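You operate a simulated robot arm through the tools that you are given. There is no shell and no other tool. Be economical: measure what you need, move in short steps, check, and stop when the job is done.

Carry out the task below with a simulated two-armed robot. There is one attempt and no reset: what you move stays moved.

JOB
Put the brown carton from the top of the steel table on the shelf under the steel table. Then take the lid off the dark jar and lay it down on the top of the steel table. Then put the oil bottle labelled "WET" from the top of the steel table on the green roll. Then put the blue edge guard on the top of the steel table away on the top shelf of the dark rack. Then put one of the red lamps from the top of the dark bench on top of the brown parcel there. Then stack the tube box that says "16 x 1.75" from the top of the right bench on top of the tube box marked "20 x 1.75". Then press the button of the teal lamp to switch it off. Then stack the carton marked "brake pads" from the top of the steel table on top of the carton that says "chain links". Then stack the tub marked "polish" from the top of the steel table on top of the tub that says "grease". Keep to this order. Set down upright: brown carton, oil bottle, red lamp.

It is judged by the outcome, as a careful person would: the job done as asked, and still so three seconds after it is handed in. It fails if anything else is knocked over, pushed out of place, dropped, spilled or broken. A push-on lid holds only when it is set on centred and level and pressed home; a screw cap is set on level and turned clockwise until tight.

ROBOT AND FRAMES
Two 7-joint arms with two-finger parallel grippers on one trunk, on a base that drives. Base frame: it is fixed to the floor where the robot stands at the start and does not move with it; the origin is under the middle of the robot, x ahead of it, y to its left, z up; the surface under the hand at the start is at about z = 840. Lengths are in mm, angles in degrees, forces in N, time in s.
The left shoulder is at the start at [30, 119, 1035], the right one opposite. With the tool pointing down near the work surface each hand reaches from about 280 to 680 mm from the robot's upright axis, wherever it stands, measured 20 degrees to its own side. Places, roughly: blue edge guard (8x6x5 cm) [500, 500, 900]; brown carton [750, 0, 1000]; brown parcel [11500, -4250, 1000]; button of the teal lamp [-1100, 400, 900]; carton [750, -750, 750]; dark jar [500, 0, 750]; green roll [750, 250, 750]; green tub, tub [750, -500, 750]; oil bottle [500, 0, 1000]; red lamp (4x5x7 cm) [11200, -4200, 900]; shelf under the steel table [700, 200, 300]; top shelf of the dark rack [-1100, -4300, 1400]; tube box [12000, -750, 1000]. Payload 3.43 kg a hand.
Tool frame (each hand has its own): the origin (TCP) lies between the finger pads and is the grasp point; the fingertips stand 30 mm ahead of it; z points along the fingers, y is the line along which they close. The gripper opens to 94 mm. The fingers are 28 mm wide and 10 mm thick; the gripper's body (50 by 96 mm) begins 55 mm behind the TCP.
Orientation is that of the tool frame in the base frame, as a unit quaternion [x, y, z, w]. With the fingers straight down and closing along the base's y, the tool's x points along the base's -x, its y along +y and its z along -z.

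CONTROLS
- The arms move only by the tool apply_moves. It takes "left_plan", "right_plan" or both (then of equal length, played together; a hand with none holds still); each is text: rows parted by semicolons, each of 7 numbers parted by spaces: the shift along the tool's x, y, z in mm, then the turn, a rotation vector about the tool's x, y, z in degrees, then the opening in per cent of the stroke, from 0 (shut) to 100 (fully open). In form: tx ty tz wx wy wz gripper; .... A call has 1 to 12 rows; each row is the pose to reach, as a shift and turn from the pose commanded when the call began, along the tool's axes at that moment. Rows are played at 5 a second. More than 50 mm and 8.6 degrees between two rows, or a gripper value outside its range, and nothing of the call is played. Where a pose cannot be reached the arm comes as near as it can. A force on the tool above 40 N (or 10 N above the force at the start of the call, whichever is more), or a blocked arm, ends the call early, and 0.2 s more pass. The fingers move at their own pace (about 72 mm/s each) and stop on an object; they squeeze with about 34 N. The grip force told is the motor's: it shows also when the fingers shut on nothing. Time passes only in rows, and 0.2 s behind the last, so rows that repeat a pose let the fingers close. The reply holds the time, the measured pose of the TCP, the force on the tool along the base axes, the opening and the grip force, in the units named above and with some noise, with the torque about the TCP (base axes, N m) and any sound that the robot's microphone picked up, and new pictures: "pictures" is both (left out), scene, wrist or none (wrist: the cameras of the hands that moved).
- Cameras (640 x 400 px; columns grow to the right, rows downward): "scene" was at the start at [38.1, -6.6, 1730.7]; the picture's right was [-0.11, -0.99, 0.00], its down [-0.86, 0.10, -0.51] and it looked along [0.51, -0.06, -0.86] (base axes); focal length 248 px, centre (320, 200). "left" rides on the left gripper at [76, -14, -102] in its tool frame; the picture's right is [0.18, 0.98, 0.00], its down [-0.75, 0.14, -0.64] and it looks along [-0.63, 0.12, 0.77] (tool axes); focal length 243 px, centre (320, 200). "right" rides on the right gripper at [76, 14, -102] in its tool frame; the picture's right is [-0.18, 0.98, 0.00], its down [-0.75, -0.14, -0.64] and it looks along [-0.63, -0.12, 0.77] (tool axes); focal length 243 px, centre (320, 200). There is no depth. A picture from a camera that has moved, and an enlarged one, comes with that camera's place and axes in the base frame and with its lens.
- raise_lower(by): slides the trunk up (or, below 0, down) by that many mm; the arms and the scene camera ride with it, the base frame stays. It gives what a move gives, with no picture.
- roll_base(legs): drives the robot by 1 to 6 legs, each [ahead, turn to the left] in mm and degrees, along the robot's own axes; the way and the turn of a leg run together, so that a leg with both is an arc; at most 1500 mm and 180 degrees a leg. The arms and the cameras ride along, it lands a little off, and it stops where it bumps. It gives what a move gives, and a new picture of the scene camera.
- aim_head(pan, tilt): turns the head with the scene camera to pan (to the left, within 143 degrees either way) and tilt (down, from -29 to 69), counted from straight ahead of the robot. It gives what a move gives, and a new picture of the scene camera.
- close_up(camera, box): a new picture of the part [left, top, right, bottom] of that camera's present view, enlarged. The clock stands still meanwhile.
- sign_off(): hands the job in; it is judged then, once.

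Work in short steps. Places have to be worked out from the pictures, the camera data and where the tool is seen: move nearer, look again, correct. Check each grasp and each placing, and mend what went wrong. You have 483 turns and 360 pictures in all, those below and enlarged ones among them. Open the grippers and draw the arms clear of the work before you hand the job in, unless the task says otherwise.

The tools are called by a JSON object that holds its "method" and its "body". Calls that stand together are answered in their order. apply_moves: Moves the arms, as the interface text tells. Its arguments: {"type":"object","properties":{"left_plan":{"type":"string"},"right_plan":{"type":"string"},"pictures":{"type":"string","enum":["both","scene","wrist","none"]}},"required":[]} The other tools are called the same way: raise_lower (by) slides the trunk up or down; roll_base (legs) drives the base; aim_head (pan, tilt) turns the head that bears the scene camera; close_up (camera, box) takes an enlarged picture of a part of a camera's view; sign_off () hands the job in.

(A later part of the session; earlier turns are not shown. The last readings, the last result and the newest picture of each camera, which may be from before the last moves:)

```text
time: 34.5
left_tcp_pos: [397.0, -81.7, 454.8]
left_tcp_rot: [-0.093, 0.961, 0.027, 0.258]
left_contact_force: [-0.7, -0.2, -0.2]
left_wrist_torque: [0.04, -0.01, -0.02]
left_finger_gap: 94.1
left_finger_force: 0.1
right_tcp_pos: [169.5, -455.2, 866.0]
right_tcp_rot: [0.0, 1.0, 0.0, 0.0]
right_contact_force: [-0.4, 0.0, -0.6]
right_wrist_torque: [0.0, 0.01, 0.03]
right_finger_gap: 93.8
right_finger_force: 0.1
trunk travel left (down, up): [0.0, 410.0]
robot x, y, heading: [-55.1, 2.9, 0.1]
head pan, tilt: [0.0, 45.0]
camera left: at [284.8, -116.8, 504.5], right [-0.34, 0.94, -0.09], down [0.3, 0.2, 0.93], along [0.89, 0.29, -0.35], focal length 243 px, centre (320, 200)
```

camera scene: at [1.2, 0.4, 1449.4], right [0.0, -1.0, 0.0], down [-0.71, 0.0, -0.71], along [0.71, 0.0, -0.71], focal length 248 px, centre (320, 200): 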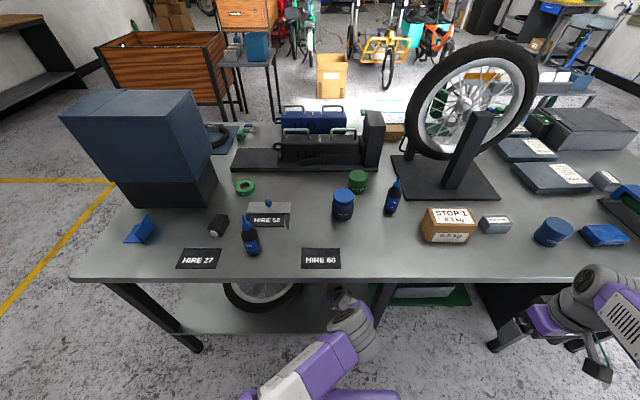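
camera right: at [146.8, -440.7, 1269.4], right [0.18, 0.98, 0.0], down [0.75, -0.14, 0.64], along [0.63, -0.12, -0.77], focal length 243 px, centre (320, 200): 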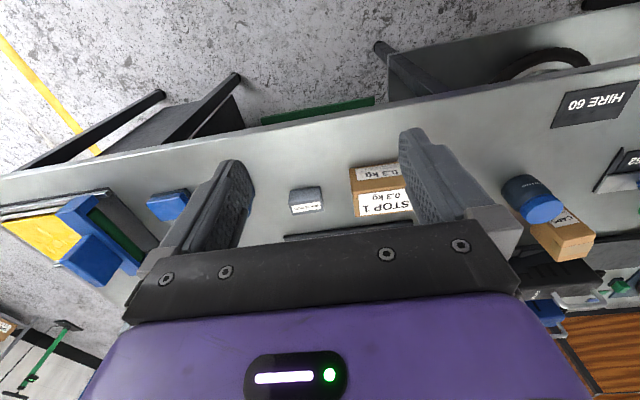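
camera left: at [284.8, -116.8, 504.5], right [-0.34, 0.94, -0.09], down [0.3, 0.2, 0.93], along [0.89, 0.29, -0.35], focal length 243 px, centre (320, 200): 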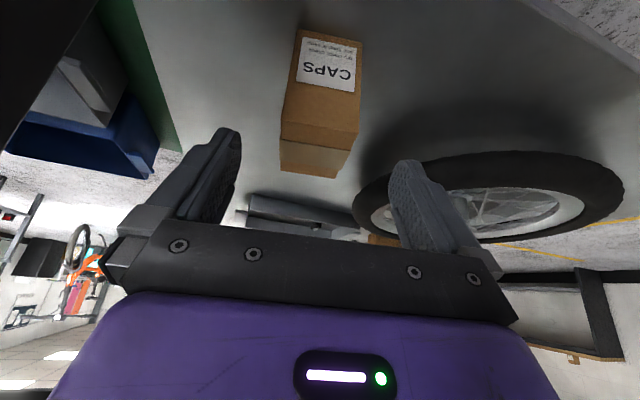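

Carton stands upright on the shelf. Drive out, raise the trunk, and return to the table.

{"method": "roll_base", "body": {"legs": [[-500, 0]]}}

{"method": "raise_lower", "body": {"by": 300}}

{"method": "apply_moves", "body": {"left_plan": "-10 20 -40 0 0 0 100; -20 40 -80 0.5 5 1.8 100; -30 60 -120 1 10 3.6 100; -40 80 -160 1.5 15 5.4 100; -50 100 -200 2 20 7.2 100; -60 120 -235 2.5 25 9 100; -65 140 -260 2.9 29.9 10.75 100; -70 160 -290 2.9 29.9 10.75 100; -70 160 -310 2.9 29.9 10.75 100", "pictures": "scene"}}

```text
time: 37.4
left_tcp_pos: [-104.5, -80.4, 453.2]
left_tcp_rot: [-0.093, 0.962, 0.025, 0.257]
left_contact_force: [0.1, 0.0, 1.0]
left_wrist_torque: [-0.01, 0.0, 0.02]
left_finger_gap: 94.0
left_finger_force: 0.0
right_tcp_pos: [-331.1, -456.4, 865.6]
right_tcp_rot: [0.0, 1.0, -0.001, 0.0]
right_contact_force: [0.1, -0.3, -0.7]
right_wrist_torque: [0.04, 0.02, 0.02]
right_finger_gap: 93.9
right_finger_force: 0.1
trunk travel left (down, up): [0.0, 410.0]
robot x, y, heading: [-552.2, -1.4, -0.1]
head pan, tilt: [0.0, 45.0]
camera scene: at [-499.9, 1.0, 1449.5], right [0.0, -1.0, 0.0], down [-0.71, 0.0, -0.71], along [0.71, 0.0, -0.71], focal length 248 px, centre (320, 200)
```

scene: 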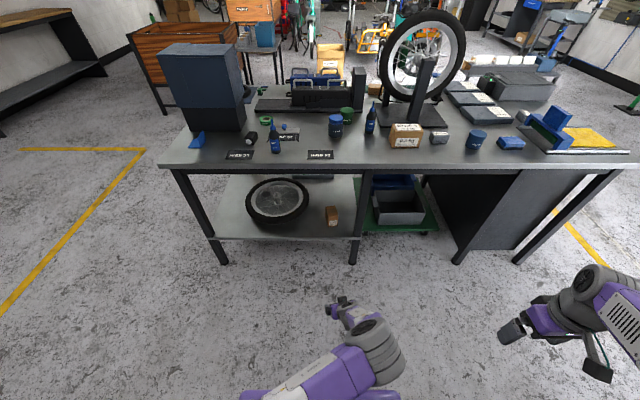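

```text
time: 40.4
left_tcp_pos: [-103.5, -80.5, 752.5]
left_tcp_rot: [-0.093, 0.962, 0.025, 0.258]
left_contact_force: [-0.8, 0.1, 0.0]
left_wrist_torque: [-0.02, 0.02, 0.01]
left_finger_gap: 94.0
left_finger_force: 0.1
right_tcp_pos: [-328.9, -454.3, 1166.8]
right_tcp_rot: [0.0, 1.0, 0.0, 0.0]
right_contact_force: [-0.8, 0.1, 0.0]
right_wrist_torque: [-0.02, -0.02, -0.02]
right_finger_gap: 93.9
right_finger_force: 0.1
trunk travel left (down, up): [-300.0, 110.0]
robot x, y, heading: [-551.6, 2.1, 0.0]
head pan, tilt: [0.0, 45.0]
```

```text
time: 42.4
left_tcp_pos: [-226.0, 58.4, 1055.8]
left_tcp_rot: [0.001, 1.0, 0.0, 0.0]
left_contact_force: [1.3, -0.3, 0.5]
left_wrist_torque: [-0.01, 0.0, -0.02]
left_finger_gap: 94.2
left_finger_force: 0.1
right_tcp_pos: [-330.1, -454.4, 1165.5]
right_tcp_rot: [0.0, 1.0, 0.0, 0.0]
right_contact_force: [0.4, -0.8, 0.3]
right_wrist_torque: [-0.01, -0.01, -0.05]
right_finger_gap: 94.0
right_finger_force: 0.1
trunk travel left (down, up): [-300.0, 110.0]
robot x, y, heading: [-551.5, -2.4, 0.1]
head pan, tilt: [0.0, 45.0]
camera scene: at [-499.7, 0.8, 1749.4], right [0.0, -1.0, 0.0], down [-0.71, 0.0, -0.71], along [0.71, 0.0, -0.71], focal length 248 px, centre (320, 200)
```

scene: 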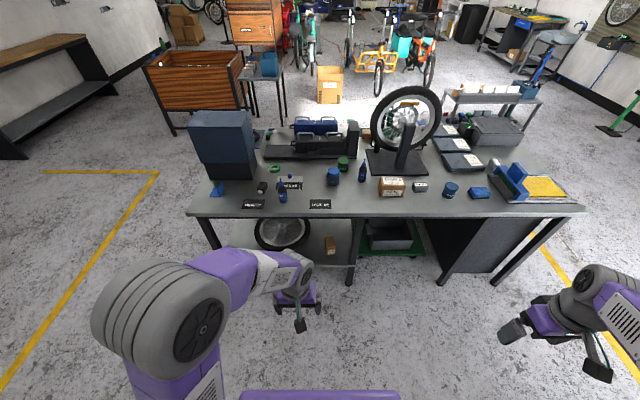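

Drive back to the table and look at the jar up close.

{"method": "roll_base", "body": {"legs": [[550, 0]]}}

{"method": "close_up", "body": {"camera": "scene", "box": [290, 200, 410, 275]}}

{"method": "close_up", "body": {"camera": "left", "box": [0, 0, 640, 300]}}

```text
time: 45.6
left_tcp_pos: [320.0, 61.2, 1056.6]
left_tcp_rot: [-0.003, 1.0, 0.0, 0.0]
left_contact_force: [0.8, -0.8, 0.4]
left_wrist_torque: [-0.01, 0.02, 0.0]
left_finger_gap: 94.1
left_finger_force: 0.1
right_tcp_pos: [218.5, -451.9, 1166.0]
right_tcp_rot: [-0.004, 1.0, 0.0, -0.001]
right_contact_force: [0.2, -0.1, -1.0]
right_wrist_torque: [0.03, -0.01, -0.02]
right_finger_gap: 94.2
right_finger_force: 0.0
trunk travel left (down, up): [-300.0, 110.0]
robot x, y, heading: [-7.2, 1.8, 0.4]
head pan, tilt: [0.0, 45.0]
camera scene: at [46.5, 2.5, 1749.4], right [0.01, -1.0, 0.0], down [-0.71, 0.0, -0.71], along [0.71, 0.0, -0.71], focal length 248 px, centre (320, 200)
```

scene: 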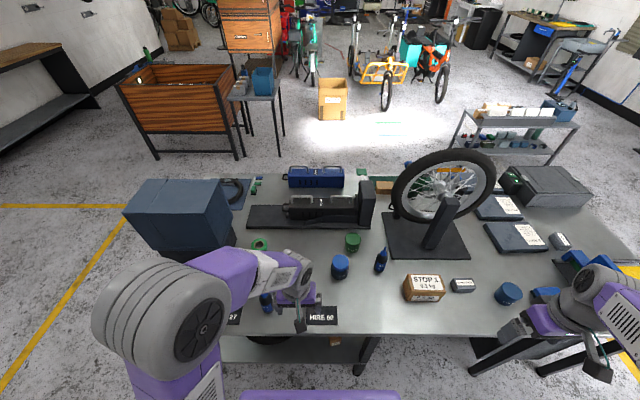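

```text
5.33 times, centred on (350, 238) of scene
camera zoom: at [46.5, 2.5, 1749.4], right [0.01, -1.0, 0.0], down [-0.71, 0.0, -0.71], along [0.71, 0.0, -0.71], focal length 1323 px, centre (160, 0)
```

zoom: 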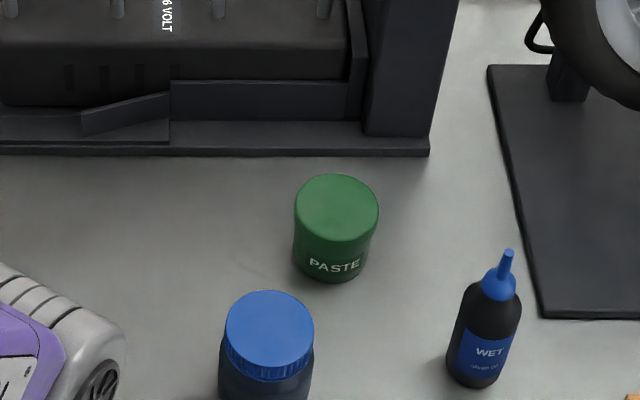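

```text
1.00 times, centred on (320, 150) of left (not enlarged: the box is as wide or as high as the picture)
camera zoom: at [244.5, 47.3, 1158.9], right [-0.19, 0.98, 0.0], down [0.75, 0.15, 0.64], along [0.63, 0.12, -0.77], focal length 243 px, centre (320, 250)
```

zoom: 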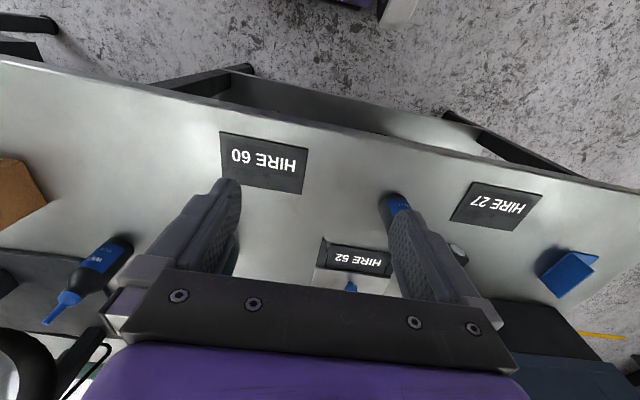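

I bring the right hand, pitched 30°, to look at the jar, moving the left hand out a little.

{"method": "apply_moves", "body": {"left_plan": "0 10 0 0 0 0 100; 0 20 0 0 0 0 100; 0 30 0 0 0 0 100; 0 40 0 0 0 0 100; 0 50 0 0 0 0 100; 0 60 0 0 0 0 100; 0 70 0 0 0 0 100; 0 80 0 0 0 0 100; 0 90 0 0 0 0 100; 0 100 0 0 0 0 100", "right_plan": "-18 35 16 0 -3 0 100; -36 70 32 0 -6 0 100; -54 105 48 0 -9 0 100; -72 140 65 0 -12 0 100; -91 175 82 0 -15 0 100; -109 210 100 0 -18 0 100; -127 245 116 0 -21 0 100; -145 280 133 0 -24 0 100; -163 315 150 0 -27 0 100; -182 350 166 0 -30 0 100", "pictures": "both"}}

{"method": "close_up", "body": {"camera": "right", "box": [200, 0, 440, 220]}}

```text
time: 47.8
left_tcp_pos: [319.3, 162.3, 1055.7]
left_tcp_rot: [-0.003, 1.0, 0.0, -0.001]
left_contact_force: [0.1, 0.5, 1.8]
left_wrist_torque: [0.0, -0.01, 0.0]
left_finger_gap: 93.9
left_finger_force: 0.0
right_tcp_pos: [399.7, -99.2, 1000.3]
right_tcp_rot: [-0.002, 0.966, 0.001, 0.259]
right_contact_force: [-0.2, 0.0, 0.6]
right_wrist_torque: [0.02, 0.02, 0.0]
right_finger_gap: 93.8
right_finger_force: 0.1
trunk travel left (down, up): [-300.0, 110.0]
robot x, y, heading: [-7.9, -0.2, 0.4]
head pan, tilt: [0.0, 45.0]
camera scene: at [47.3, 3.7, 1749.4], right [0.01, -1.0, 0.0], down [-0.71, 0.0, -0.71], along [0.71, 0.0, -0.71], focal length 248 px, centre (320, 200)
camera right: at [282.4, -86.0, 1051.3], right [0.15, 0.98, 0.09], down [0.33, -0.14, 0.93], along [0.93, -0.11, -0.35], focal length 243 px, centre (320, 200)
camera left: at [244.0, 148.0, 1158.7], right [-0.19, 0.98, 0.0], down [0.75, 0.15, 0.64], along [0.63, 0.12, -0.77], focal length 243 px, centre (320, 200)
```

scene: 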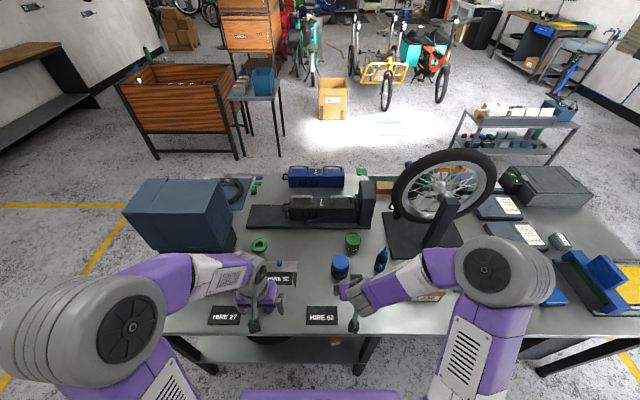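
right: 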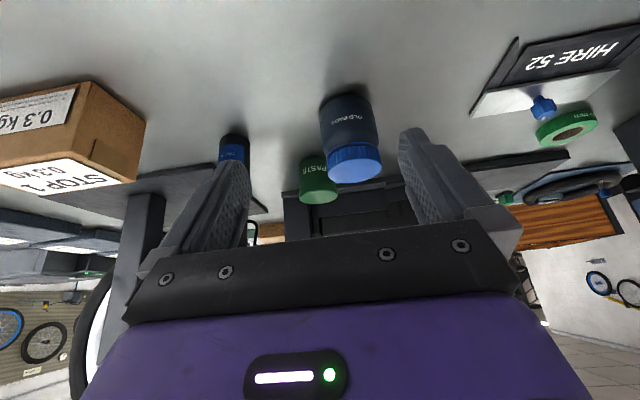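
left: 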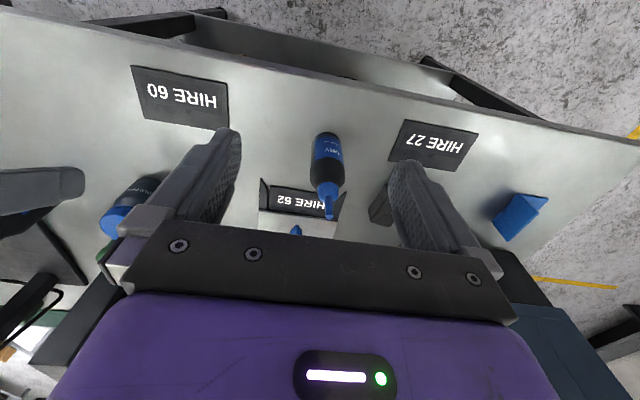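

```text
1.82 times, centred on (320, 110) of right
camera zoom: at [282.4, -86.0, 1051.3], right [0.15, 0.98, 0.09], down [0.33, -0.14, 0.93], along [0.93, -0.11, -0.35], focal length 441 px, centre (320, 364)
```

zoom: 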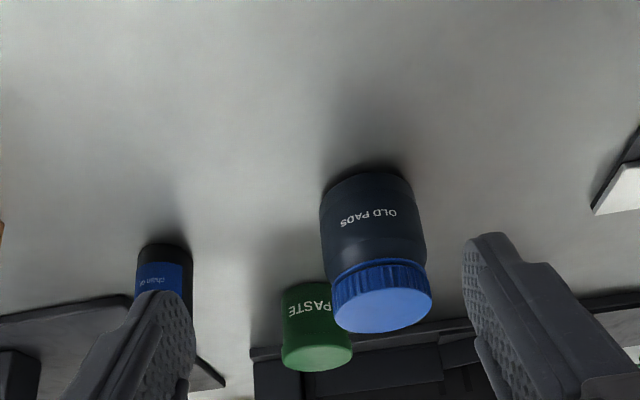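

The jar ("OLD PADS", lid Ø65 at z≈900–922, body Ø71) sits at about (541,−70). To hold its body with the right hand nearly level, I need the hand rolled 180° (camera up); I try rolling it in free space.

{"method": "apply_moves", "body": {"right_plan": "10 -15 -10 0 0 8 100; 20 -30 -20 0 0 16 100; 30 -45 -30 0 0 24 100; 40 -60 -40 0 0 32 100; 50 -75 -50 0 0 40 100; 50 -90 -60 0 0 48 100; 50 -100 -60 0 0 56 100; 50 -110 -60 0 0 64 100; 50 -120 -60 0 0 72 100; 50 -130 -60 0 0 80 100; 50 -130 -60 0 0 88 100; 50 -130 -60 0 0 90 100", "pictures": "scene"}}

{"method": "apply_moves", "body": {"right_plan": "0 0 0 0 0 8 100; 0 0 0 0 0 16 100; 0 0 0 0 0 24 100; 0 0 0 0 0 32 100; 0 0 0 0 0 40 100; 0 0 0 0 0 48 100; 0 0 0 0 0 56 100; 0 0 0 0 0 64 100; 0 0 0 0 0 72 100; 0 0 0 0 0 80 100; 0 0 0 0 0 88 100; 0 0 0 0 0 90 100", "pictures": "scene"}}

```text
time: 50.4
left_tcp_pos: [317.8, 160.9, 1056.5]
left_tcp_rot: [-0.003, 1.0, 0.0, 0.0]
left_contact_force: [-0.1, -1.0, -0.3]
left_wrist_torque: [0.01, 0.02, 0.03]
left_finger_gap: 93.9
left_finger_force: 0.2
right_tcp_pos: [361.0, -242.8, 1033.2]
right_tcp_rot: [0.683, 0.684, 0.182, 0.181]
right_contact_force: [0.3, 0.2, 0.5]
right_wrist_torque: [-0.03, 0.0, -0.01]
right_finger_gap: 94.1
right_finger_force: 0.1
right hand out of reach, approached as far as the arm can: row 3, 4, 5, 6, 7, 8, 9, 10, 11, 12
trunk travel left (down, up): [-300.0, 110.0]
robot x, y, heading: [-7.9, 1.0, 0.4]
head pan, tilt: [0.0, 45.0]
camera scene: at [46.0, 2.8, 1749.5], right [0.01, -1.0, 0.0], down [-0.71, 0.0, -0.71], along [0.71, 0.0, -0.71], focal length 248 px, centre (320, 200)
```

scene: 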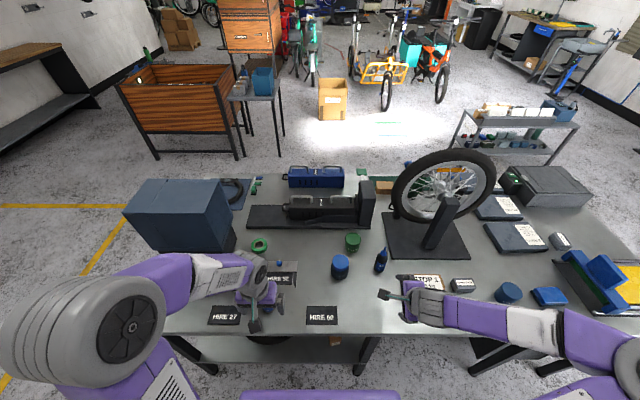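

```text
time: 53.0
left_tcp_pos: [318.4, 161.1, 1056.3]
left_tcp_rot: [-0.003, 1.0, 0.0, -0.001]
left_contact_force: [0.4, -0.5, 0.3]
left_wrist_torque: [-0.01, -0.02, 0.02]
left_finger_gap: 94.3
left_finger_force: 0.1
right_tcp_pos: [424.8, -440.0, 1018.3]
right_tcp_rot: [0.966, 0.016, 0.258, 0.0]
right_contact_force: [-0.2, 0.8, -0.7]
right_wrist_torque: [0.02, -0.02, 0.0]
right_finger_gap: 93.9
right_finger_force: 0.0
right hand out of reach, approached as far as the arm can: row 5, 6, 7, 8, 9, 10, 11, 12
trunk travel left (down, up): [-300.0, 110.0]
robot x, y, heading: [-6.4, 2.4, 0.2]
head pan, tilt: [0.0, 45.0]
camera scene: at [45.9, 2.5, 1749.5], right [0.01, -1.0, 0.0], down [-0.71, 0.0, -0.71], along [0.71, 0.0, -0.71], focal length 248 px, centre (320, 200)
```

scene: 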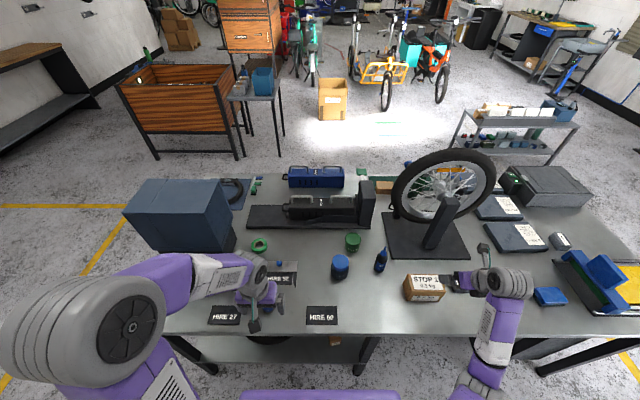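

Orientation (camera up) is reachable. Now pitch to 20° above level and move toward the jar side, at safe height.

{"method": "apply_moves", "body": {"right_plan": "-4 -27 0 0 6 0 100; -7 -54 1 0 12 0 100; -11 -82 1 0 18 0 100; -14 -109 2 0 24 0 100; -18 -136 2 0 30 0 100; -21 -163 3 0 36 0 100; -25 -191 3 0 40 0 100; -25 -191 3 0 40 0 100", "pictures": "both"}}

```text
time: 54.8
left_tcp_pos: [318.5, 160.1, 1055.2]
left_tcp_rot: [-0.003, 1.0, 0.0, 0.0]
left_contact_force: [-0.4, 0.0, 0.2]
left_wrist_torque: [0.03, 0.01, 0.02]
left_finger_gap: 94.2
left_finger_force: 0.0
right_tcp_pos: [351.6, -370.8, 961.6]
right_tcp_rot: [0.822, 0.026, 0.568, -0.016]
right_contact_force: [-0.4, -0.6, -0.3]
right_wrist_torque: [0.01, -0.02, 0.04]
right_finger_gap: 94.1
right_finger_force: 0.0
right hand out of reach, approached as far as the arm can: row 1, 2, 3, 4, 5, 6, 7, 8
trunk travel left (down, up): [-300.0, 110.0]
robot x, y, heading: [-6.6, 2.8, 0.2]
head pan, tilt: [0.0, 45.0]
camera scene: at [45.8, 2.4, 1749.5], right [0.01, -1.0, 0.0], down [-0.71, 0.0, -0.71], along [0.71, 0.0, -0.71], focal length 248 px, centre (320, 200)
camera right: at [283.1, -389.3, 1069.0], right [-0.01, -0.99, -0.17], down [-0.87, 0.09, -0.48], along [0.49, 0.14, -0.86], focal length 243 px, centre (320, 200)
```

scene: 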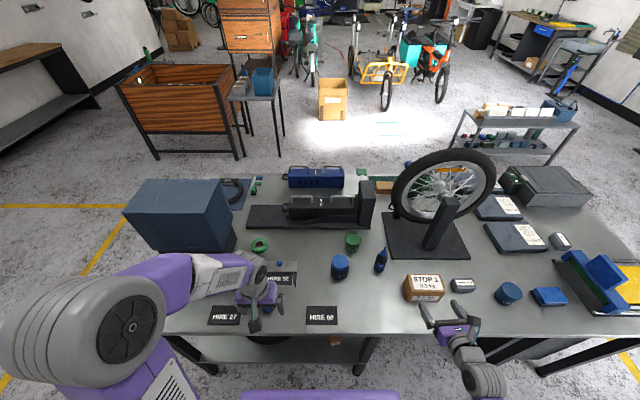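
right: 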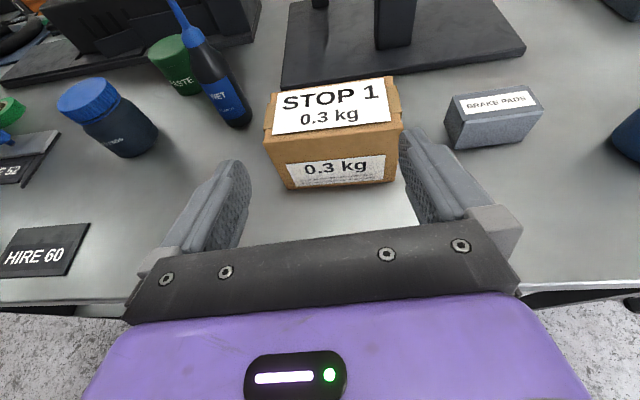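

The level camera-up pose limits reach. Instead I'll use the natural orientation at 55° pitch gripping the jar body with the fingertips; unroll the hand in free space first.

{"method": "apply_moves", "body": {"right_plan": "5 5 -7 0 0 -8 100; 10 10 -14 0 0 -16 100; 15 15 -20 0 0 -24 100; 20 20 -27 0 0 -32 100; 30 25 -34 0 0 -40 100; 40 30 -45 0 0 -48 100; 50 40 -60 0 0 -56 100; 58 50 -74 0 0 -64 100; 58 50 -74 0 0 -72 100; 58 50 -74 0 0 -80 100; 58 50 -74 0 0 -88 100; 58 50 -74 0 0 -90 100", "pictures": "none"}}

{"method": "apply_moves", "body": {"right_plan": "0 0 0 0 0 -8 100; 0 0 0 0 0 -16 100; 0 0 0 0 0 -24 100; 0 0 0 0 0 -32 100; 0 0 0 0 0 -40 100; 0 0 0 0 0 -48 100; 0 0 0 0 0 -56 100; 0 0 0 0 0 -64 100; 0 0 0 0 0 -72 100; 0 0 0 0 0 -80 100; 0 0 0 0 0 -88 100; 0 0 0 0 0 -90 100", "pictures": "scene"}}

```text
time: 57.4
left_tcp_pos: [317.9, 161.1, 1057.4]
left_tcp_rot: [-0.003, 1.0, 0.0, 0.0]
left_contact_force: [-0.2, 0.1, 0.1]
left_wrist_torque: [-0.02, 0.01, 0.04]
left_finger_gap: 94.2
left_finger_force: 0.1
right_tcp_pos: [335.7, -424.7, 1031.7]
right_tcp_rot: [0.563, 0.6, 0.412, 0.392]
right_contact_force: [-0.8, -0.2, 0.1]
right_wrist_torque: [-0.01, -0.01, -0.02]
right_finger_gap: 93.9
right_finger_force: 0.1
right hand out of reach, approached as far as the arm can: row 6, 7, 8, 9, 10, 11, 12
trunk travel left (down, up): [-300.0, 110.0]
robot x, y, heading: [-7.7, 4.2, 0.3]
head pan, tilt: [0.0, 45.0]
```

```text
time: 60.0
left_tcp_pos: [318.3, 160.7, 1056.3]
left_tcp_rot: [-0.002, 1.0, 0.0, 0.0]
left_contact_force: [-0.1, -0.6, 0.5]
left_wrist_torque: [0.03, -0.01, -0.04]
left_finger_gap: 93.9
left_finger_force: 0.1
right_tcp_pos: [336.6, -424.9, 1032.6]
right_tcp_rot: [-0.026, 0.822, 0.015, 0.569]
right_contact_force: [0.4, 0.3, 0.4]
right_wrist_torque: [0.02, 0.02, 0.0]
right_finger_gap: 94.0
right_finger_force: 0.1
trunk travel left (down, up): [-300.0, 110.0]
robot x, y, heading: [-7.1, -1.8, 0.2]
head pan, tilt: [0.0, 45.0]
camera scene: at [46.0, 2.5, 1749.5], right [0.01, -1.0, 0.0], down [-0.71, 0.0, -0.71], along [0.71, 0.0, -0.71], focal length 248 px, centre (320, 200)
```

scene: 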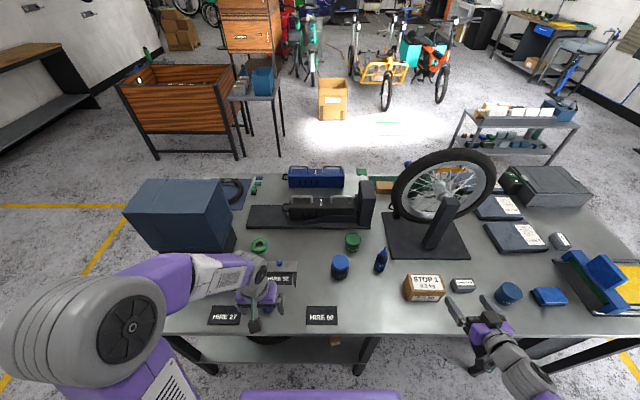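

Unrolled. Move to a pre-grasp in front of the jar, pitch 55°.

{"method": "apply_moves", "body": {"right_plan": "5 38 16 0 2 0 100; 10 76 32 0 4 0 100; 15 114 47 0 6 0 100; 20 152 63 0 8 0 100; 25 190 79 0 10 0 100; 30 229 95 0 12 0 100; 35 267 110 0 14 0 100; 40 305 126 0 15 0 100; 45 343 142 0 15 0 100; 45 343 142 0 15 0 100", "pictures": "both"}}

```text
time: 62.2
left_tcp_pos: [317.0, 161.3, 1056.7]
left_tcp_rot: [-0.003, 1.0, -0.001, -0.001]
left_contact_force: [0.4, 0.5, 0.1]
left_wrist_torque: [-0.02, -0.01, 0.02]
left_finger_gap: 94.1
left_finger_force: 0.1
right_tcp_pos: [433.7, -75.8, 939.0]
right_tcp_rot: [-0.027, 0.889, 0.01, 0.456]
right_contact_force: [-0.7, 0.9, 0.2]
right_wrist_torque: [-0.01, 0.02, -0.03]
right_finger_gap: 94.1
right_finger_force: 0.0
right hand out of reach, approached as far as the arm can: row 3, 4, 5, 6, 7, 8
trunk travel left (down, up): [-300.0, 110.0]
robot x, y, heading: [-7.2, -0.6, 0.3]
head pan, tilt: [0.0, 45.0]
camera scene: at [45.1, 4.2, 1749.7], right [0.01, -1.0, 0.0], down [-0.71, 0.0, -0.71], along [0.71, 0.0, -0.71], focal length 248 px, centre (320, 200)
camera right: at [305.5, -69.0, 937.4], right [0.05, 0.99, 0.14], down [-0.07, -0.14, 0.99], along [1.0, -0.06, 0.07], focal length 243 px, centre (320, 200)
```

scene: 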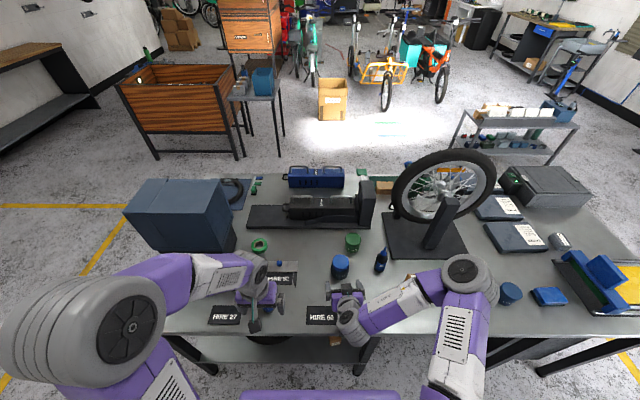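
right: 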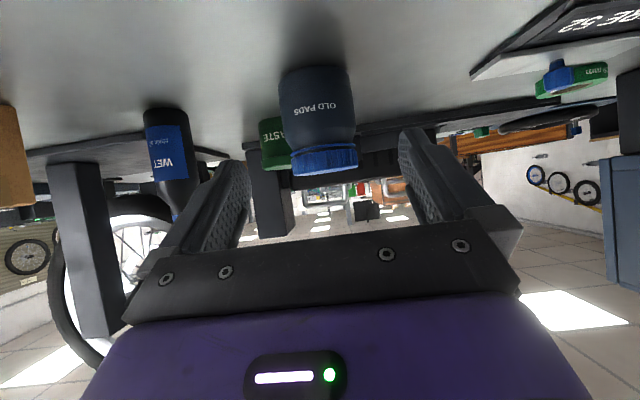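

Jar axis ≈ (543,−68), lid top ≈ 927. Advance and close on the jar body.

{"method": "apply_moves", "body": {"right_plan": "0 1 40 0 0 0 100; -1 2 80 0 0 0 100; -2 2.4 110 0 0 0 100; -2 2.4 110 0 0 0 100; -2 2.4 110 0 0 0 60; -2 2.4 110 0 0 0 40; -2 2.4 110 0 0 0 40; -2 2.4 110 0 0 0 40", "pictures": "wrist"}}

```text
time: 64.0
left_tcp_pos: [318.3, 160.1, 1055.6]
left_tcp_rot: [-0.003, 1.0, 0.001, 0.0]
left_contact_force: [0.4, -0.5, 0.0]
left_wrist_torque: [0.0, 0.02, -0.03]
left_finger_gap: 94.0
left_finger_force: 0.1
right_tcp_pos: [514.4, -75.1, 898.5]
right_tcp_rot: [-0.027, 0.89, 0.011, 0.455]
right_contact_force: [1.2, -0.4, 1.6]
right_wrist_torque: [-0.01, -0.15, -0.04]
right_finger_gap: 67.4
right_finger_force: 34.3
right hand out of reach, approached as far as the arm can: row 2, 3, 4, 5, 6, 7, 8
trunk travel left (down, up): [-300.0, 110.0]
robot x, y, heading: [-5.7, 3.4, 0.3]
head pan, tilt: [0.0, 45.0]
camera right: at [386.7, -67.1, 896.5], right [0.05, 0.99, 0.14], down [-0.07, -0.14, 0.99], along [1.0, -0.06, 0.06], focal length 243 px, centre (320, 200)
```

right: 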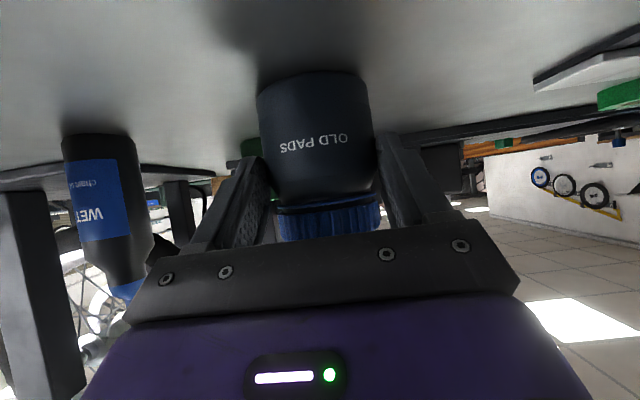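

The hand stopped short (arm limit) and only grips high. I open, back off, drive back 120 mm and lower the trunk 60 mm for a better posture.

{"method": "apply_moves", "body": {"right_plan": "0 0 0 0 0 0 60; 0 0 0 0 0 0 100; 0 0 0 0 0 0 100; 0 0 -30 0 0 0 100; 0 0 -60 0 0 0 100; 0 0 -100 0 0 0 100", "pictures": "none"}}

{"method": "roll_base", "body": {"legs": [[-120, 0]]}}

{"method": "raise_lower", "body": {"by": -60}}

```text
time: 65.4
left_tcp_pos: [317.5, 162.2, 1057.6]
left_tcp_rot: [-0.003, 1.0, 0.0, 0.001]
left_contact_force: [0.5, 0.4, -0.9]
left_wrist_torque: [-0.01, -0.04, 0.0]
left_finger_gap: 94.1
left_finger_force: 0.1
right_tcp_pos: [431.6, -78.8, 956.2]
right_tcp_rot: [-0.027, 0.889, 0.011, 0.457]
right_contact_force: [0.4, -0.6, -0.8]
right_wrist_torque: [0.0, 0.0, 0.0]
right_finger_gap: 94.2
right_finger_force: 0.0
trunk travel left (down, up): [-300.0, 110.0]
robot x, y, heading: [-9.7, 1.2, 0.5]
head pan, tilt: [0.0, 45.0]
```

```text
time: 66.6
left_tcp_pos: [197.3, 161.0, 1057.7]
left_tcp_rot: [-0.003, 1.0, 0.0, 0.0]
left_contact_force: [-0.3, 0.4, -0.2]
left_wrist_torque: [-0.01, -0.04, -0.02]
left_finger_gap: 94.3
left_finger_force: 0.1
right_tcp_pos: [313.8, -78.8, 955.9]
right_tcp_rot: [-0.028, 0.889, 0.012, 0.456]
right_contact_force: [-0.7, 0.2, 0.0]
right_wrist_torque: [-0.02, 0.0, -0.05]
right_finger_gap: 93.8
right_finger_force: 0.0
trunk travel left (down, up): [-300.0, 110.0]
robot x, y, heading: [-122.9, 2.1, 0.7]
head pan, tilt: [0.0, 45.0]
camera scene: at [-74.4, 1.8, 1749.5], right [0.01, -1.0, 0.0], down [-0.71, 0.0, -0.71], along [0.71, 0.0, -0.71], focal length 248 px, centre (320, 200)
```

scene: 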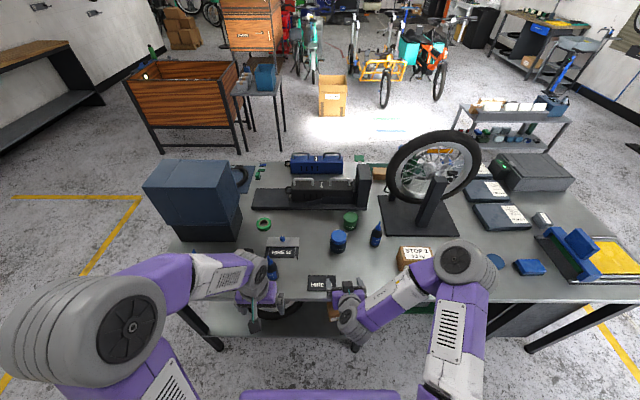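

```text
time: 67.6
left_tcp_pos: [198.1, 161.3, 996.5]
left_tcp_rot: [-0.003, 1.0, 0.0, 0.001]
left_contact_force: [-0.2, 0.5, 0.6]
left_wrist_torque: [0.02, 0.04, -0.01]
left_finger_gap: 94.0
left_finger_force: 0.0
right_tcp_pos: [314.7, -78.4, 895.6]
right_tcp_rot: [-0.027, 0.889, 0.012, 0.456]
right_contact_force: [0.1, -0.3, -0.1]
right_wrist_torque: [-0.01, -0.01, -0.03]
right_finger_gap: 94.2
right_finger_force: 0.1
trunk travel left (down, up): [-240.0, 170.0]
robot x, y, heading: [-126.4, -0.8, 0.4]
head pan, tilt: [0.0, 45.0]
```

Now approach level from the front and see whether the pose is reached before closing.

{"method": "apply_moves", "body": {"right_plan": "-21 0 37 0 0 0 100; -42 0 73 0 0 0 100; -61.5 0 110 0 0 0 100; -83 -1 147 0 0 0 100; -104.5 -2.4 183 0 0 0 100; -104.5 -2.4 183 0 0 0 100", "pictures": "wrist"}}

```text
time: 69.0
left_tcp_pos: [198.1, 161.0, 996.8]
left_tcp_rot: [-0.003, 1.0, 0.0, 0.0]
left_contact_force: [-0.2, 0.2, 0.1]
left_wrist_torque: [0.0, -0.02, -0.03]
left_finger_gap: 94.0
left_finger_force: 0.1
right_tcp_pos: [523.9, -68.9, 872.9]
right_tcp_rot: [-0.027, 0.89, 0.012, 0.456]
right_contact_force: [-1.2, 0.4, 0.4]
right_wrist_torque: [-0.04, 0.03, 0.01]
right_finger_gap: 94.1
right_finger_force: 0.1
trunk travel left (down, up): [-240.0, 170.0]
robot x, y, heading: [-121.9, -0.8, 0.2]
head pan, tilt: [0.0, 45.0]
camera right: at [394.9, -62.8, 871.6], right [0.05, 0.99, 0.15], down [-0.07, -0.14, 0.99], along [1.0, -0.06, 0.07], focal length 243 px, centre (320, 200)
```

right: 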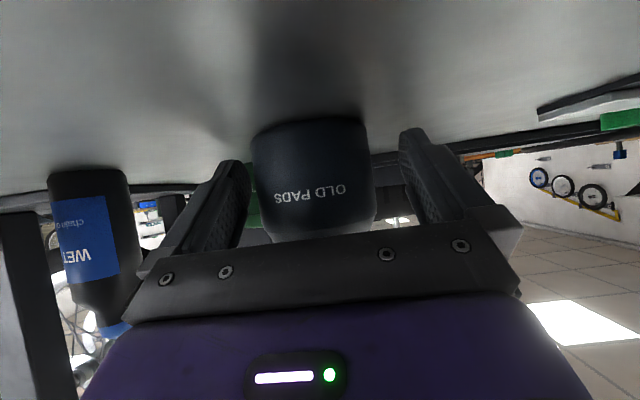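

Pose reached this time. The jar is between the fingers (slightly left); shift a few mm and close.

{"method": "apply_moves", "body": {"right_plan": "0 -4 0 0 0 0 100; 0 -4 0 0 0 0 80; 0 -4 0 0 0 0 60; 0 -4 0 0 0 0 40; 0 -4 0 0 0 0 40; 0 -4 0 0 0 0 40", "pictures": "wrist"}}

```text
time: 70.4
left_tcp_pos: [199.5, 160.2, 995.9]
left_tcp_rot: [-0.003, 1.0, 0.0, 0.0]
left_contact_force: [0.2, 0.4, 0.5]
left_wrist_torque: [0.0, -0.03, 0.03]
left_finger_gap: 94.2
left_finger_force: 0.0
right_tcp_pos: [523.4, -72.6, 873.2]
right_tcp_rot: [-0.028, 0.89, 0.012, 0.456]
right_contact_force: [0.0, 0.2, 0.3]
right_wrist_torque: [0.03, 0.0, -0.01]
right_finger_gap: 66.9
right_finger_force: 33.7
trunk travel left (down, up): [-240.0, 170.0]
robot x, y, heading: [-126.5, 0.5, 0.4]
head pan, tilt: [0.0, 45.0]
camera right: at [395.4, -66.6, 871.5], right [0.05, 0.99, 0.15], down [-0.07, -0.14, 0.99], along [1.0, -0.06, 0.07], focal length 243 px, centre (320, 200)
```

right: 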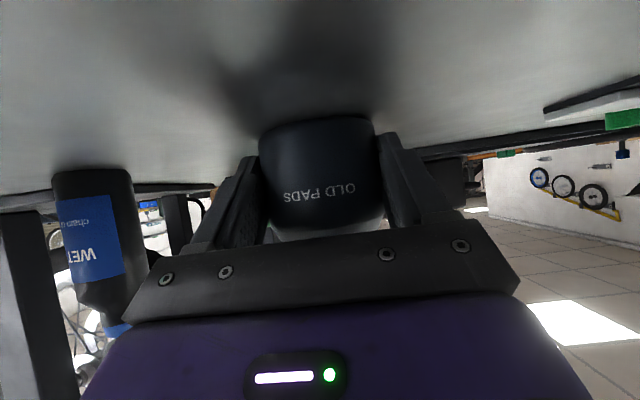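

Jar body is held (Ø67). Now bring the left hand over the lid at (540,−72), tool down.

{"method": "apply_moves", "body": {"left_plan": "-30 -20 -30 0 0 0 100; -68 -46 -44 0 0 0 100; -106 -72 -44 0 0 0 100; -144 -98 -44 0 0 0 100; -182 -124 -44 0 0 0 100; -220 -150 -44 0 0 0 100; -258 -176 -44 0 0 0 100; -296 -202 -30 0 0 0 100; -334 -228 -20 0 0 0 100; -341 -232 -14 0 0 0 100", "pictures": "both"}}

```text
time: 72.6
left_tcp_pos: [481.3, -45.2, 1002.1]
left_tcp_rot: [-0.004, 1.0, 0.0, 0.0]
left_contact_force: [-0.5, -0.2, 0.3]
left_wrist_torque: [-0.01, 0.05, 0.02]
left_finger_gap: 94.0
left_finger_force: 0.1
left hand out of reach, approached as far as the arm can: row 8, 9, 10
right_tcp_pos: [524.0, -72.6, 873.2]
right_tcp_rot: [-0.027, 0.89, 0.011, 0.456]
right_contact_force: [1.1, 1.4, -0.3]
right_wrist_torque: [0.06, -0.05, 0.04]
right_finger_gap: 66.9
right_finger_force: 34.2
trunk travel left (down, up): [-240.0, 170.0]
robot x, y, heading: [-124.4, 4.3, 0.5]
head pan, tilt: [0.0, 45.0]
camera scene: at [-72.9, 1.2, 1689.4], right [0.01, -1.0, 0.0], down [-0.71, 0.0, -0.71], along [0.71, 0.0, -0.71], focal length 248 px, centre (320, 200)
camera left: at [406.4, -59.7, 1104.2], right [-0.19, 0.98, 0.0], down [0.75, 0.15, 0.64], along [0.63, 0.12, -0.77], focal length 243 px, centre (320, 200)
```

scene: 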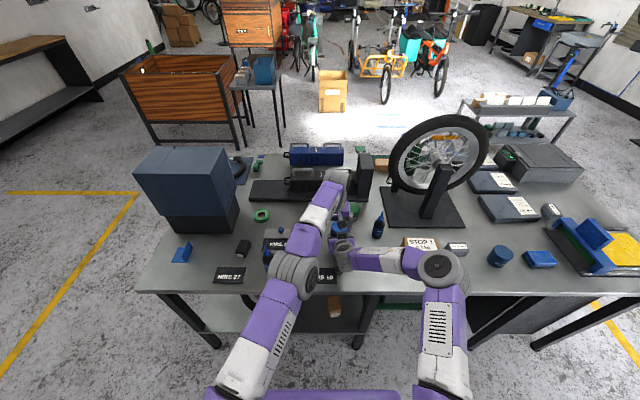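
left: 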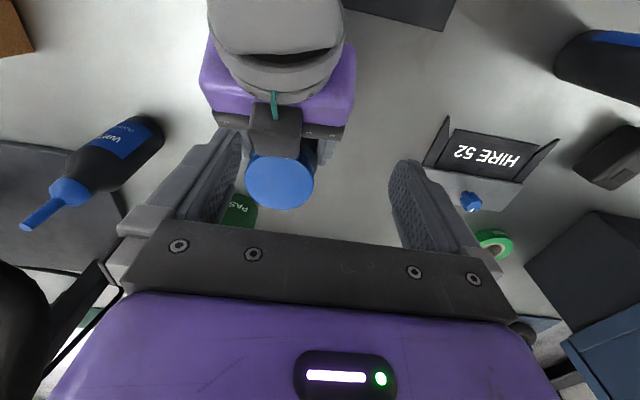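

Left can't reach from here. I'll retract left, release the jar, drive forward 75 mm, and regrip.

{"method": "apply_moves", "body": {"left_plan": "10 40 -20 0 0 0 100; 20 80 -30 0 0 0 100; 40 120 -40 0 0 0 100; 60 160 -40 0 0 0 100; 80 200 -40 0 0 0 100; 80 200 -40 0 0 0 100; 80 200 -40 0 0 0 100", "right_plan": "0 0 0 0 0 0 45; 0 0 0 0 0 0 70; 0 0 0 0 0 0 100; 0 0 0 0 0 0 100; 20 2 -28 0 0 0 100; 40 4 -56 0 0 0 100; 52 5 -73 0 0 0 100", "pictures": "none"}}

{"method": "roll_base", "body": {"legs": [[75, 0]]}}

{"method": "close_up", "body": {"camera": "right", "box": [0, 0, 640, 400]}}

```text
time: 74.2
left_tcp_pos: [399.0, 156.5, 1043.3]
left_tcp_rot: [-0.003, 1.0, 0.0, 0.0]
left_contact_force: [-0.1, 0.1, 0.2]
left_wrist_torque: [-0.03, -0.02, -0.02]
left_finger_gap: 94.1
left_finger_force: 0.1
right_tcp_pos: [433.5, -72.8, 873.8]
right_tcp_rot: [-0.027, 0.889, 0.011, 0.457]
right_contact_force: [-0.9, 0.0, 0.0]
right_wrist_torque: [0.0, 0.0, 0.02]
right_finger_gap: 94.1
right_finger_force: 0.1
trunk travel left (down, up): [-240.0, 170.0]
robot x, y, heading: [-125.8, 3.5, 0.4]
head pan, tilt: [0.0, 45.0]
```

```text
time: 75.2
left_tcp_pos: [474.7, 155.6, 1043.0]
left_tcp_rot: [-0.004, 1.0, 0.0, -0.002]
left_contact_force: [1.0, -0.4, -0.3]
left_wrist_torque: [0.01, 0.04, 0.0]
left_finger_gap: 94.0
left_finger_force: 0.0
right_tcp_pos: [507.7, -72.9, 872.1]
right_tcp_rot: [-0.027, 0.89, 0.011, 0.455]
right_contact_force: [-0.7, -0.7, -0.3]
right_wrist_torque: [-0.01, -0.03, -0.03]
right_finger_gap: 94.1
right_finger_force: 0.2
trunk travel left (down, up): [-240.0, 170.0]
robot x, y, heading: [-52.0, 0.9, 0.4]
head pan, tilt: [0.0, 45.0]
camera scene: at [2.5, 2.3, 1689.4], right [0.01, -1.0, 0.0], down [-0.71, 0.0, -0.71], along [0.71, 0.0, -0.71], focal length 248 px, centre (320, 200)
```

scene: 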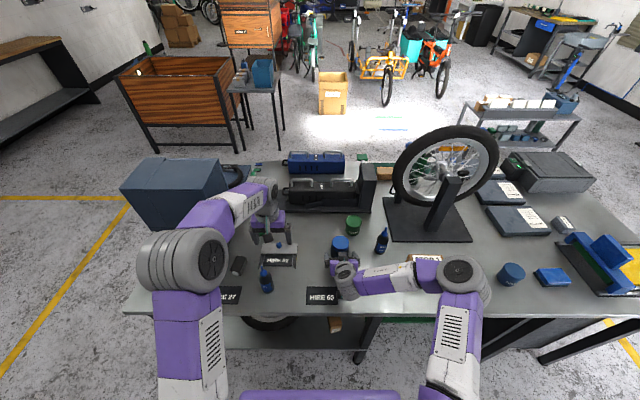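

```text
1.00 times, centred on (320, 200) of right (not enlarged: the box is as wide or as high as the picture)
camera zoom: at [380.4, -66.9, 871.6], right [0.05, 0.99, 0.15], down [-0.07, -0.14, 0.99], along [1.0, -0.06, 0.06], focal length 243 px, centre (320, 200)
```

zoom: 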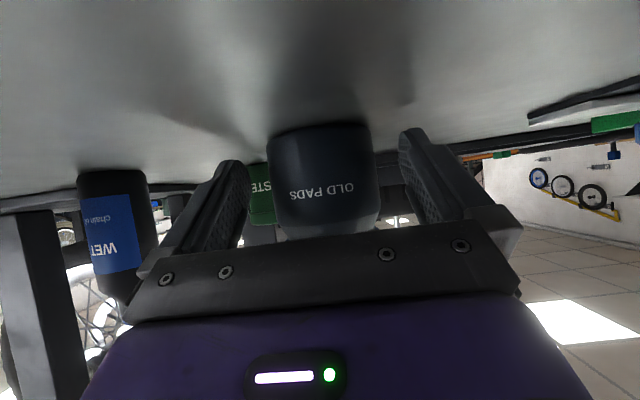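

Advance the right hand 15 mm forward, nearly level, and close on the jar again.

{"method": "apply_moves", "body": {"right_plan": "-5 0 7 0 0 0 100; -9 0 12.5 0 0 0 100; -9 0 12.5 0 0 0 100; -9 0 12.5 0 0 0 70; -9 0 12.5 0 0 0 40; -9 0 12.5 0 0 0 40; -9 0 12.5 0 0 0 40", "left_plan": "-9 -30 0 0 0 0 100; -17 -60 0 0 0 0 100; -26 -90 0 0 0 0 100; -35 -120 0 0 0 0 100; -44 -150 0 0 0 0 100; -52 -180 0 0 0 0 100; -65 -214 30 0 0 0 100", "pictures": "both"}}

```text
time: 76.8
left_tcp_pos: [542.2, -59.6, 1012.6]
left_tcp_rot: [-0.003, 1.0, 0.001, -0.001]
left_contact_force: [-0.6, -0.3, 0.1]
left_wrist_torque: [-0.02, 0.01, -0.02]
left_finger_gap: 93.9
left_finger_force: 0.0
right_tcp_pos: [524.3, -72.9, 874.3]
right_tcp_rot: [-0.026, 0.889, 0.011, 0.456]
right_contact_force: [1.7, -1.1, 1.6]
right_wrist_torque: [0.05, -0.08, -0.03]
right_finger_gap: 66.7
right_finger_force: 33.6
trunk travel left (down, up): [-240.0, 170.0]
robot x, y, heading: [-54.6, -2.1, 0.4]
head pan, tilt: [0.0, 45.0]
camera scene: at [1.8, 1.2, 1689.4], right [0.01, -1.0, 0.0], down [-0.71, 0.0, -0.71], along [0.71, 0.0, -0.71], focal length 248 px, centre (320, 200)
camera right: at [395.7, -66.6, 872.4], right [0.05, 0.99, 0.15], down [-0.07, -0.14, 0.99], along [1.0, -0.06, 0.07], focal length 243 px, centre (320, 200)
camera left: at [466.4, -72.9, 1115.3], right [-0.19, 0.98, 0.0], down [0.75, 0.15, 0.64], along [0.63, 0.12, -0.77], focal length 243 px, centre (320, 200)
```

scene: 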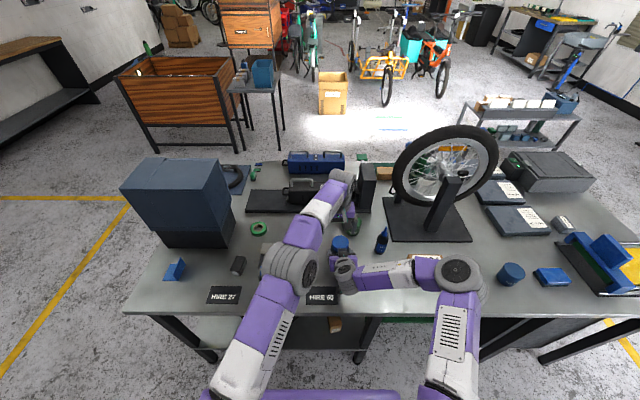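
right: 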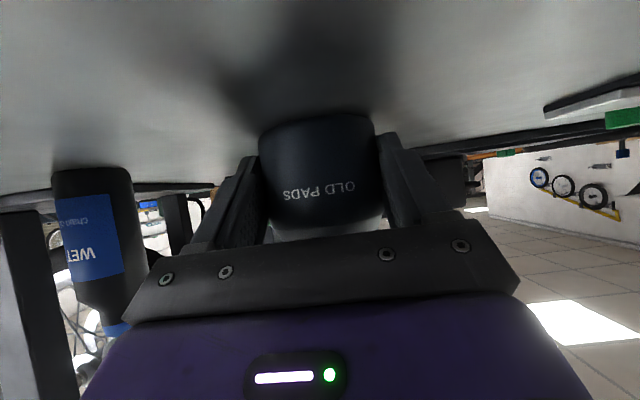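
left: 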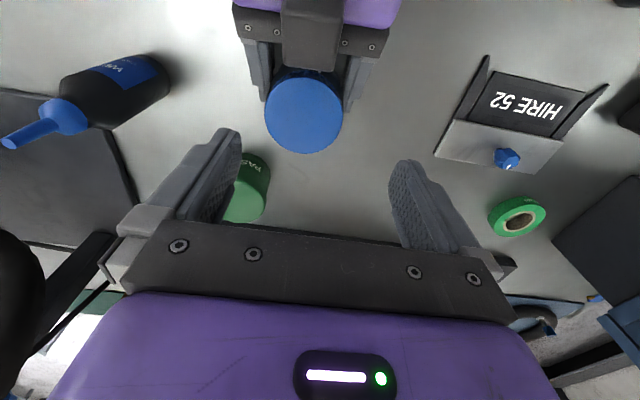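

Left sees the lid centre at ≈ (538.5,−72.4). I descend with a 40° pre-turn, fingertips to z≈905, and close on the lid.

{"method": "apply_moves", "body": {"left_plan": "3.7 -12.8 10 0 0 8 100; 3.7 -12.8 20 0 0 16 100; 3.7 -12.8 30 0 0 24 100; 3.7 -12.8 40 0 0 32 100; 3.7 -12.8 55 0 0 40 100; 3.7 -12.8 77.6 0 0 40 100; 3.7 -12.8 77.6 0 0 40 80; 3.7 -12.8 77.6 0 0 40 50; 3.7 -12.8 77.6 0 0 40 30; 3.7 -12.8 77.6 0 0 40 30; 3.7 -12.8 77.6 0 0 40 30", "pictures": "both"}}

```text
time: 78.2
left_tcp_pos: [538.1, -71.7, 957.0]
left_tcp_rot: [0.339, 0.941, -0.003, 0.008]
left_contact_force: [0.0, 0.7, 4.2]
left_wrist_torque: [-0.1, 0.19, -0.04]
left_finger_gap: 93.2
left_finger_force: 0.0
right_tcp_pos: [522.4, -73.4, 874.3]
right_tcp_rot: [-0.026, 0.89, 0.013, 0.455]
right_contact_force: [-4.0, 0.0, 5.4]
right_wrist_torque: [0.14, -0.07, -0.06]
right_finger_gap: 66.9
right_finger_force: 34.0
trunk travel left (down, up): [-240.0, 170.0]
robot x, y, heading: [-49.0, -0.8, 0.5]
head pan, tilt: [0.0, 45.0]
stopped in row 6 (left hand): the force on the tool passed its limit at 51 N (the readings are from after the stop); the commanded pose is now the measured one
camera scene: at [-0.3, 2.1, 1689.6], right [0.01, -1.0, 0.0], down [-0.71, 0.0, -0.71], along [0.71, 0.0, -0.71], focal length 248 px, centre (320, 200)
camera left: at [470.7, -33.1, 1059.3], right [0.49, 0.87, 0.0], down [0.66, -0.37, 0.65], along [0.57, -0.32, -0.76], focal length 243 px, centre (320, 200)
```

scene: 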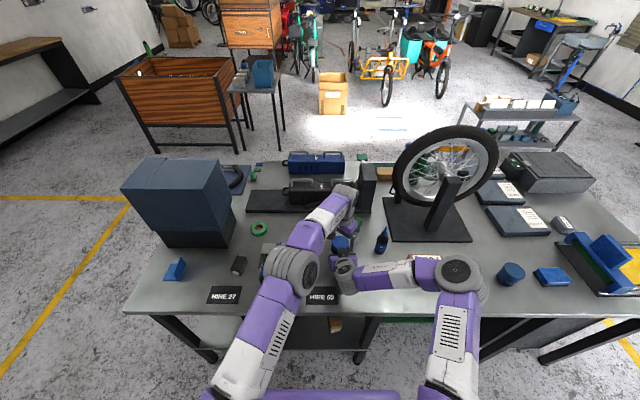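
left: 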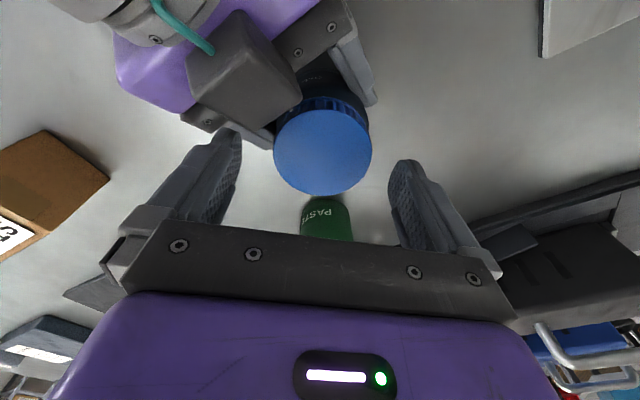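

The opened left finger hit the right hand's finger carriage at 40° yaw. I go up, turn back to 0° yaw, narrow the opening to ~75 mm and descend again.

{"method": "apply_moves", "body": {"left_plan": "0 0 -20 0 0 0 100; 0 0 -30 0 0 -8 100; 0 0 -30 0 0 -16 100; 0 0 -30 0 0 -24 90; 0 0 -30 0 0 -32 80; 0 0 -30 0 0 -40 80; 0 0 0 0 0 -40 80; 0 0 12 0 0 -40 80; 0 0 20 0 0 -40 80; 0 0 20 0 0 -40 80", "pictures": "both"}}

```text
time: 80.4
left_tcp_pos: [537.3, -73.1, 936.0]
left_tcp_rot: [-0.003, 1.0, -0.005, 0.005]
left_contact_force: [0.5, -0.1, 0.6]
left_wrist_torque: [0.02, -0.02, 0.0]
left_finger_gap: 75.3
left_finger_force: 0.0
right_tcp_pos: [522.0, -73.2, 873.5]
right_tcp_rot: [-0.025, 0.89, 0.012, 0.456]
right_contact_force: [2.0, 2.1, 12.4]
right_wrist_torque: [0.04, -0.17, 0.0]
right_finger_gap: 67.2
right_finger_force: 33.5
trunk travel left (down, up): [-240.0, 170.0]
robot x, y, heading: [-51.3, 4.7, 0.6]
head pan, tilt: [0.0, 45.0]
camera scene: at [0.0, 2.9, 1689.5], right [0.01, -1.0, 0.0], down [-0.71, -0.01, -0.71], along [0.71, 0.0, -0.71], focal length 248 px, centre (320, 200)
camera left: at [462.6, -85.7, 1038.4], right [-0.19, 0.98, -0.01], down [0.75, 0.15, 0.65], along [0.64, 0.11, -0.76], focal length 243 px, centre (320, 200)
```

scene: 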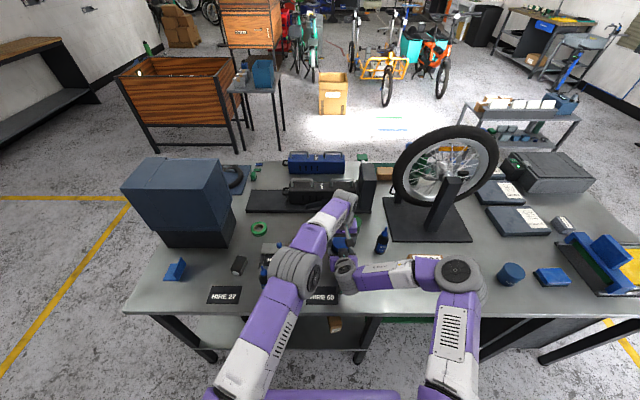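
left: 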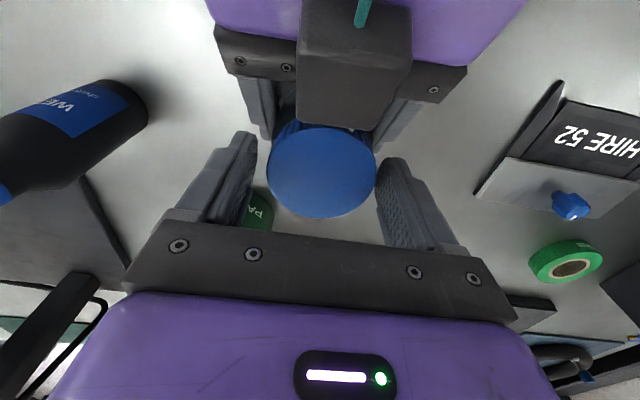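

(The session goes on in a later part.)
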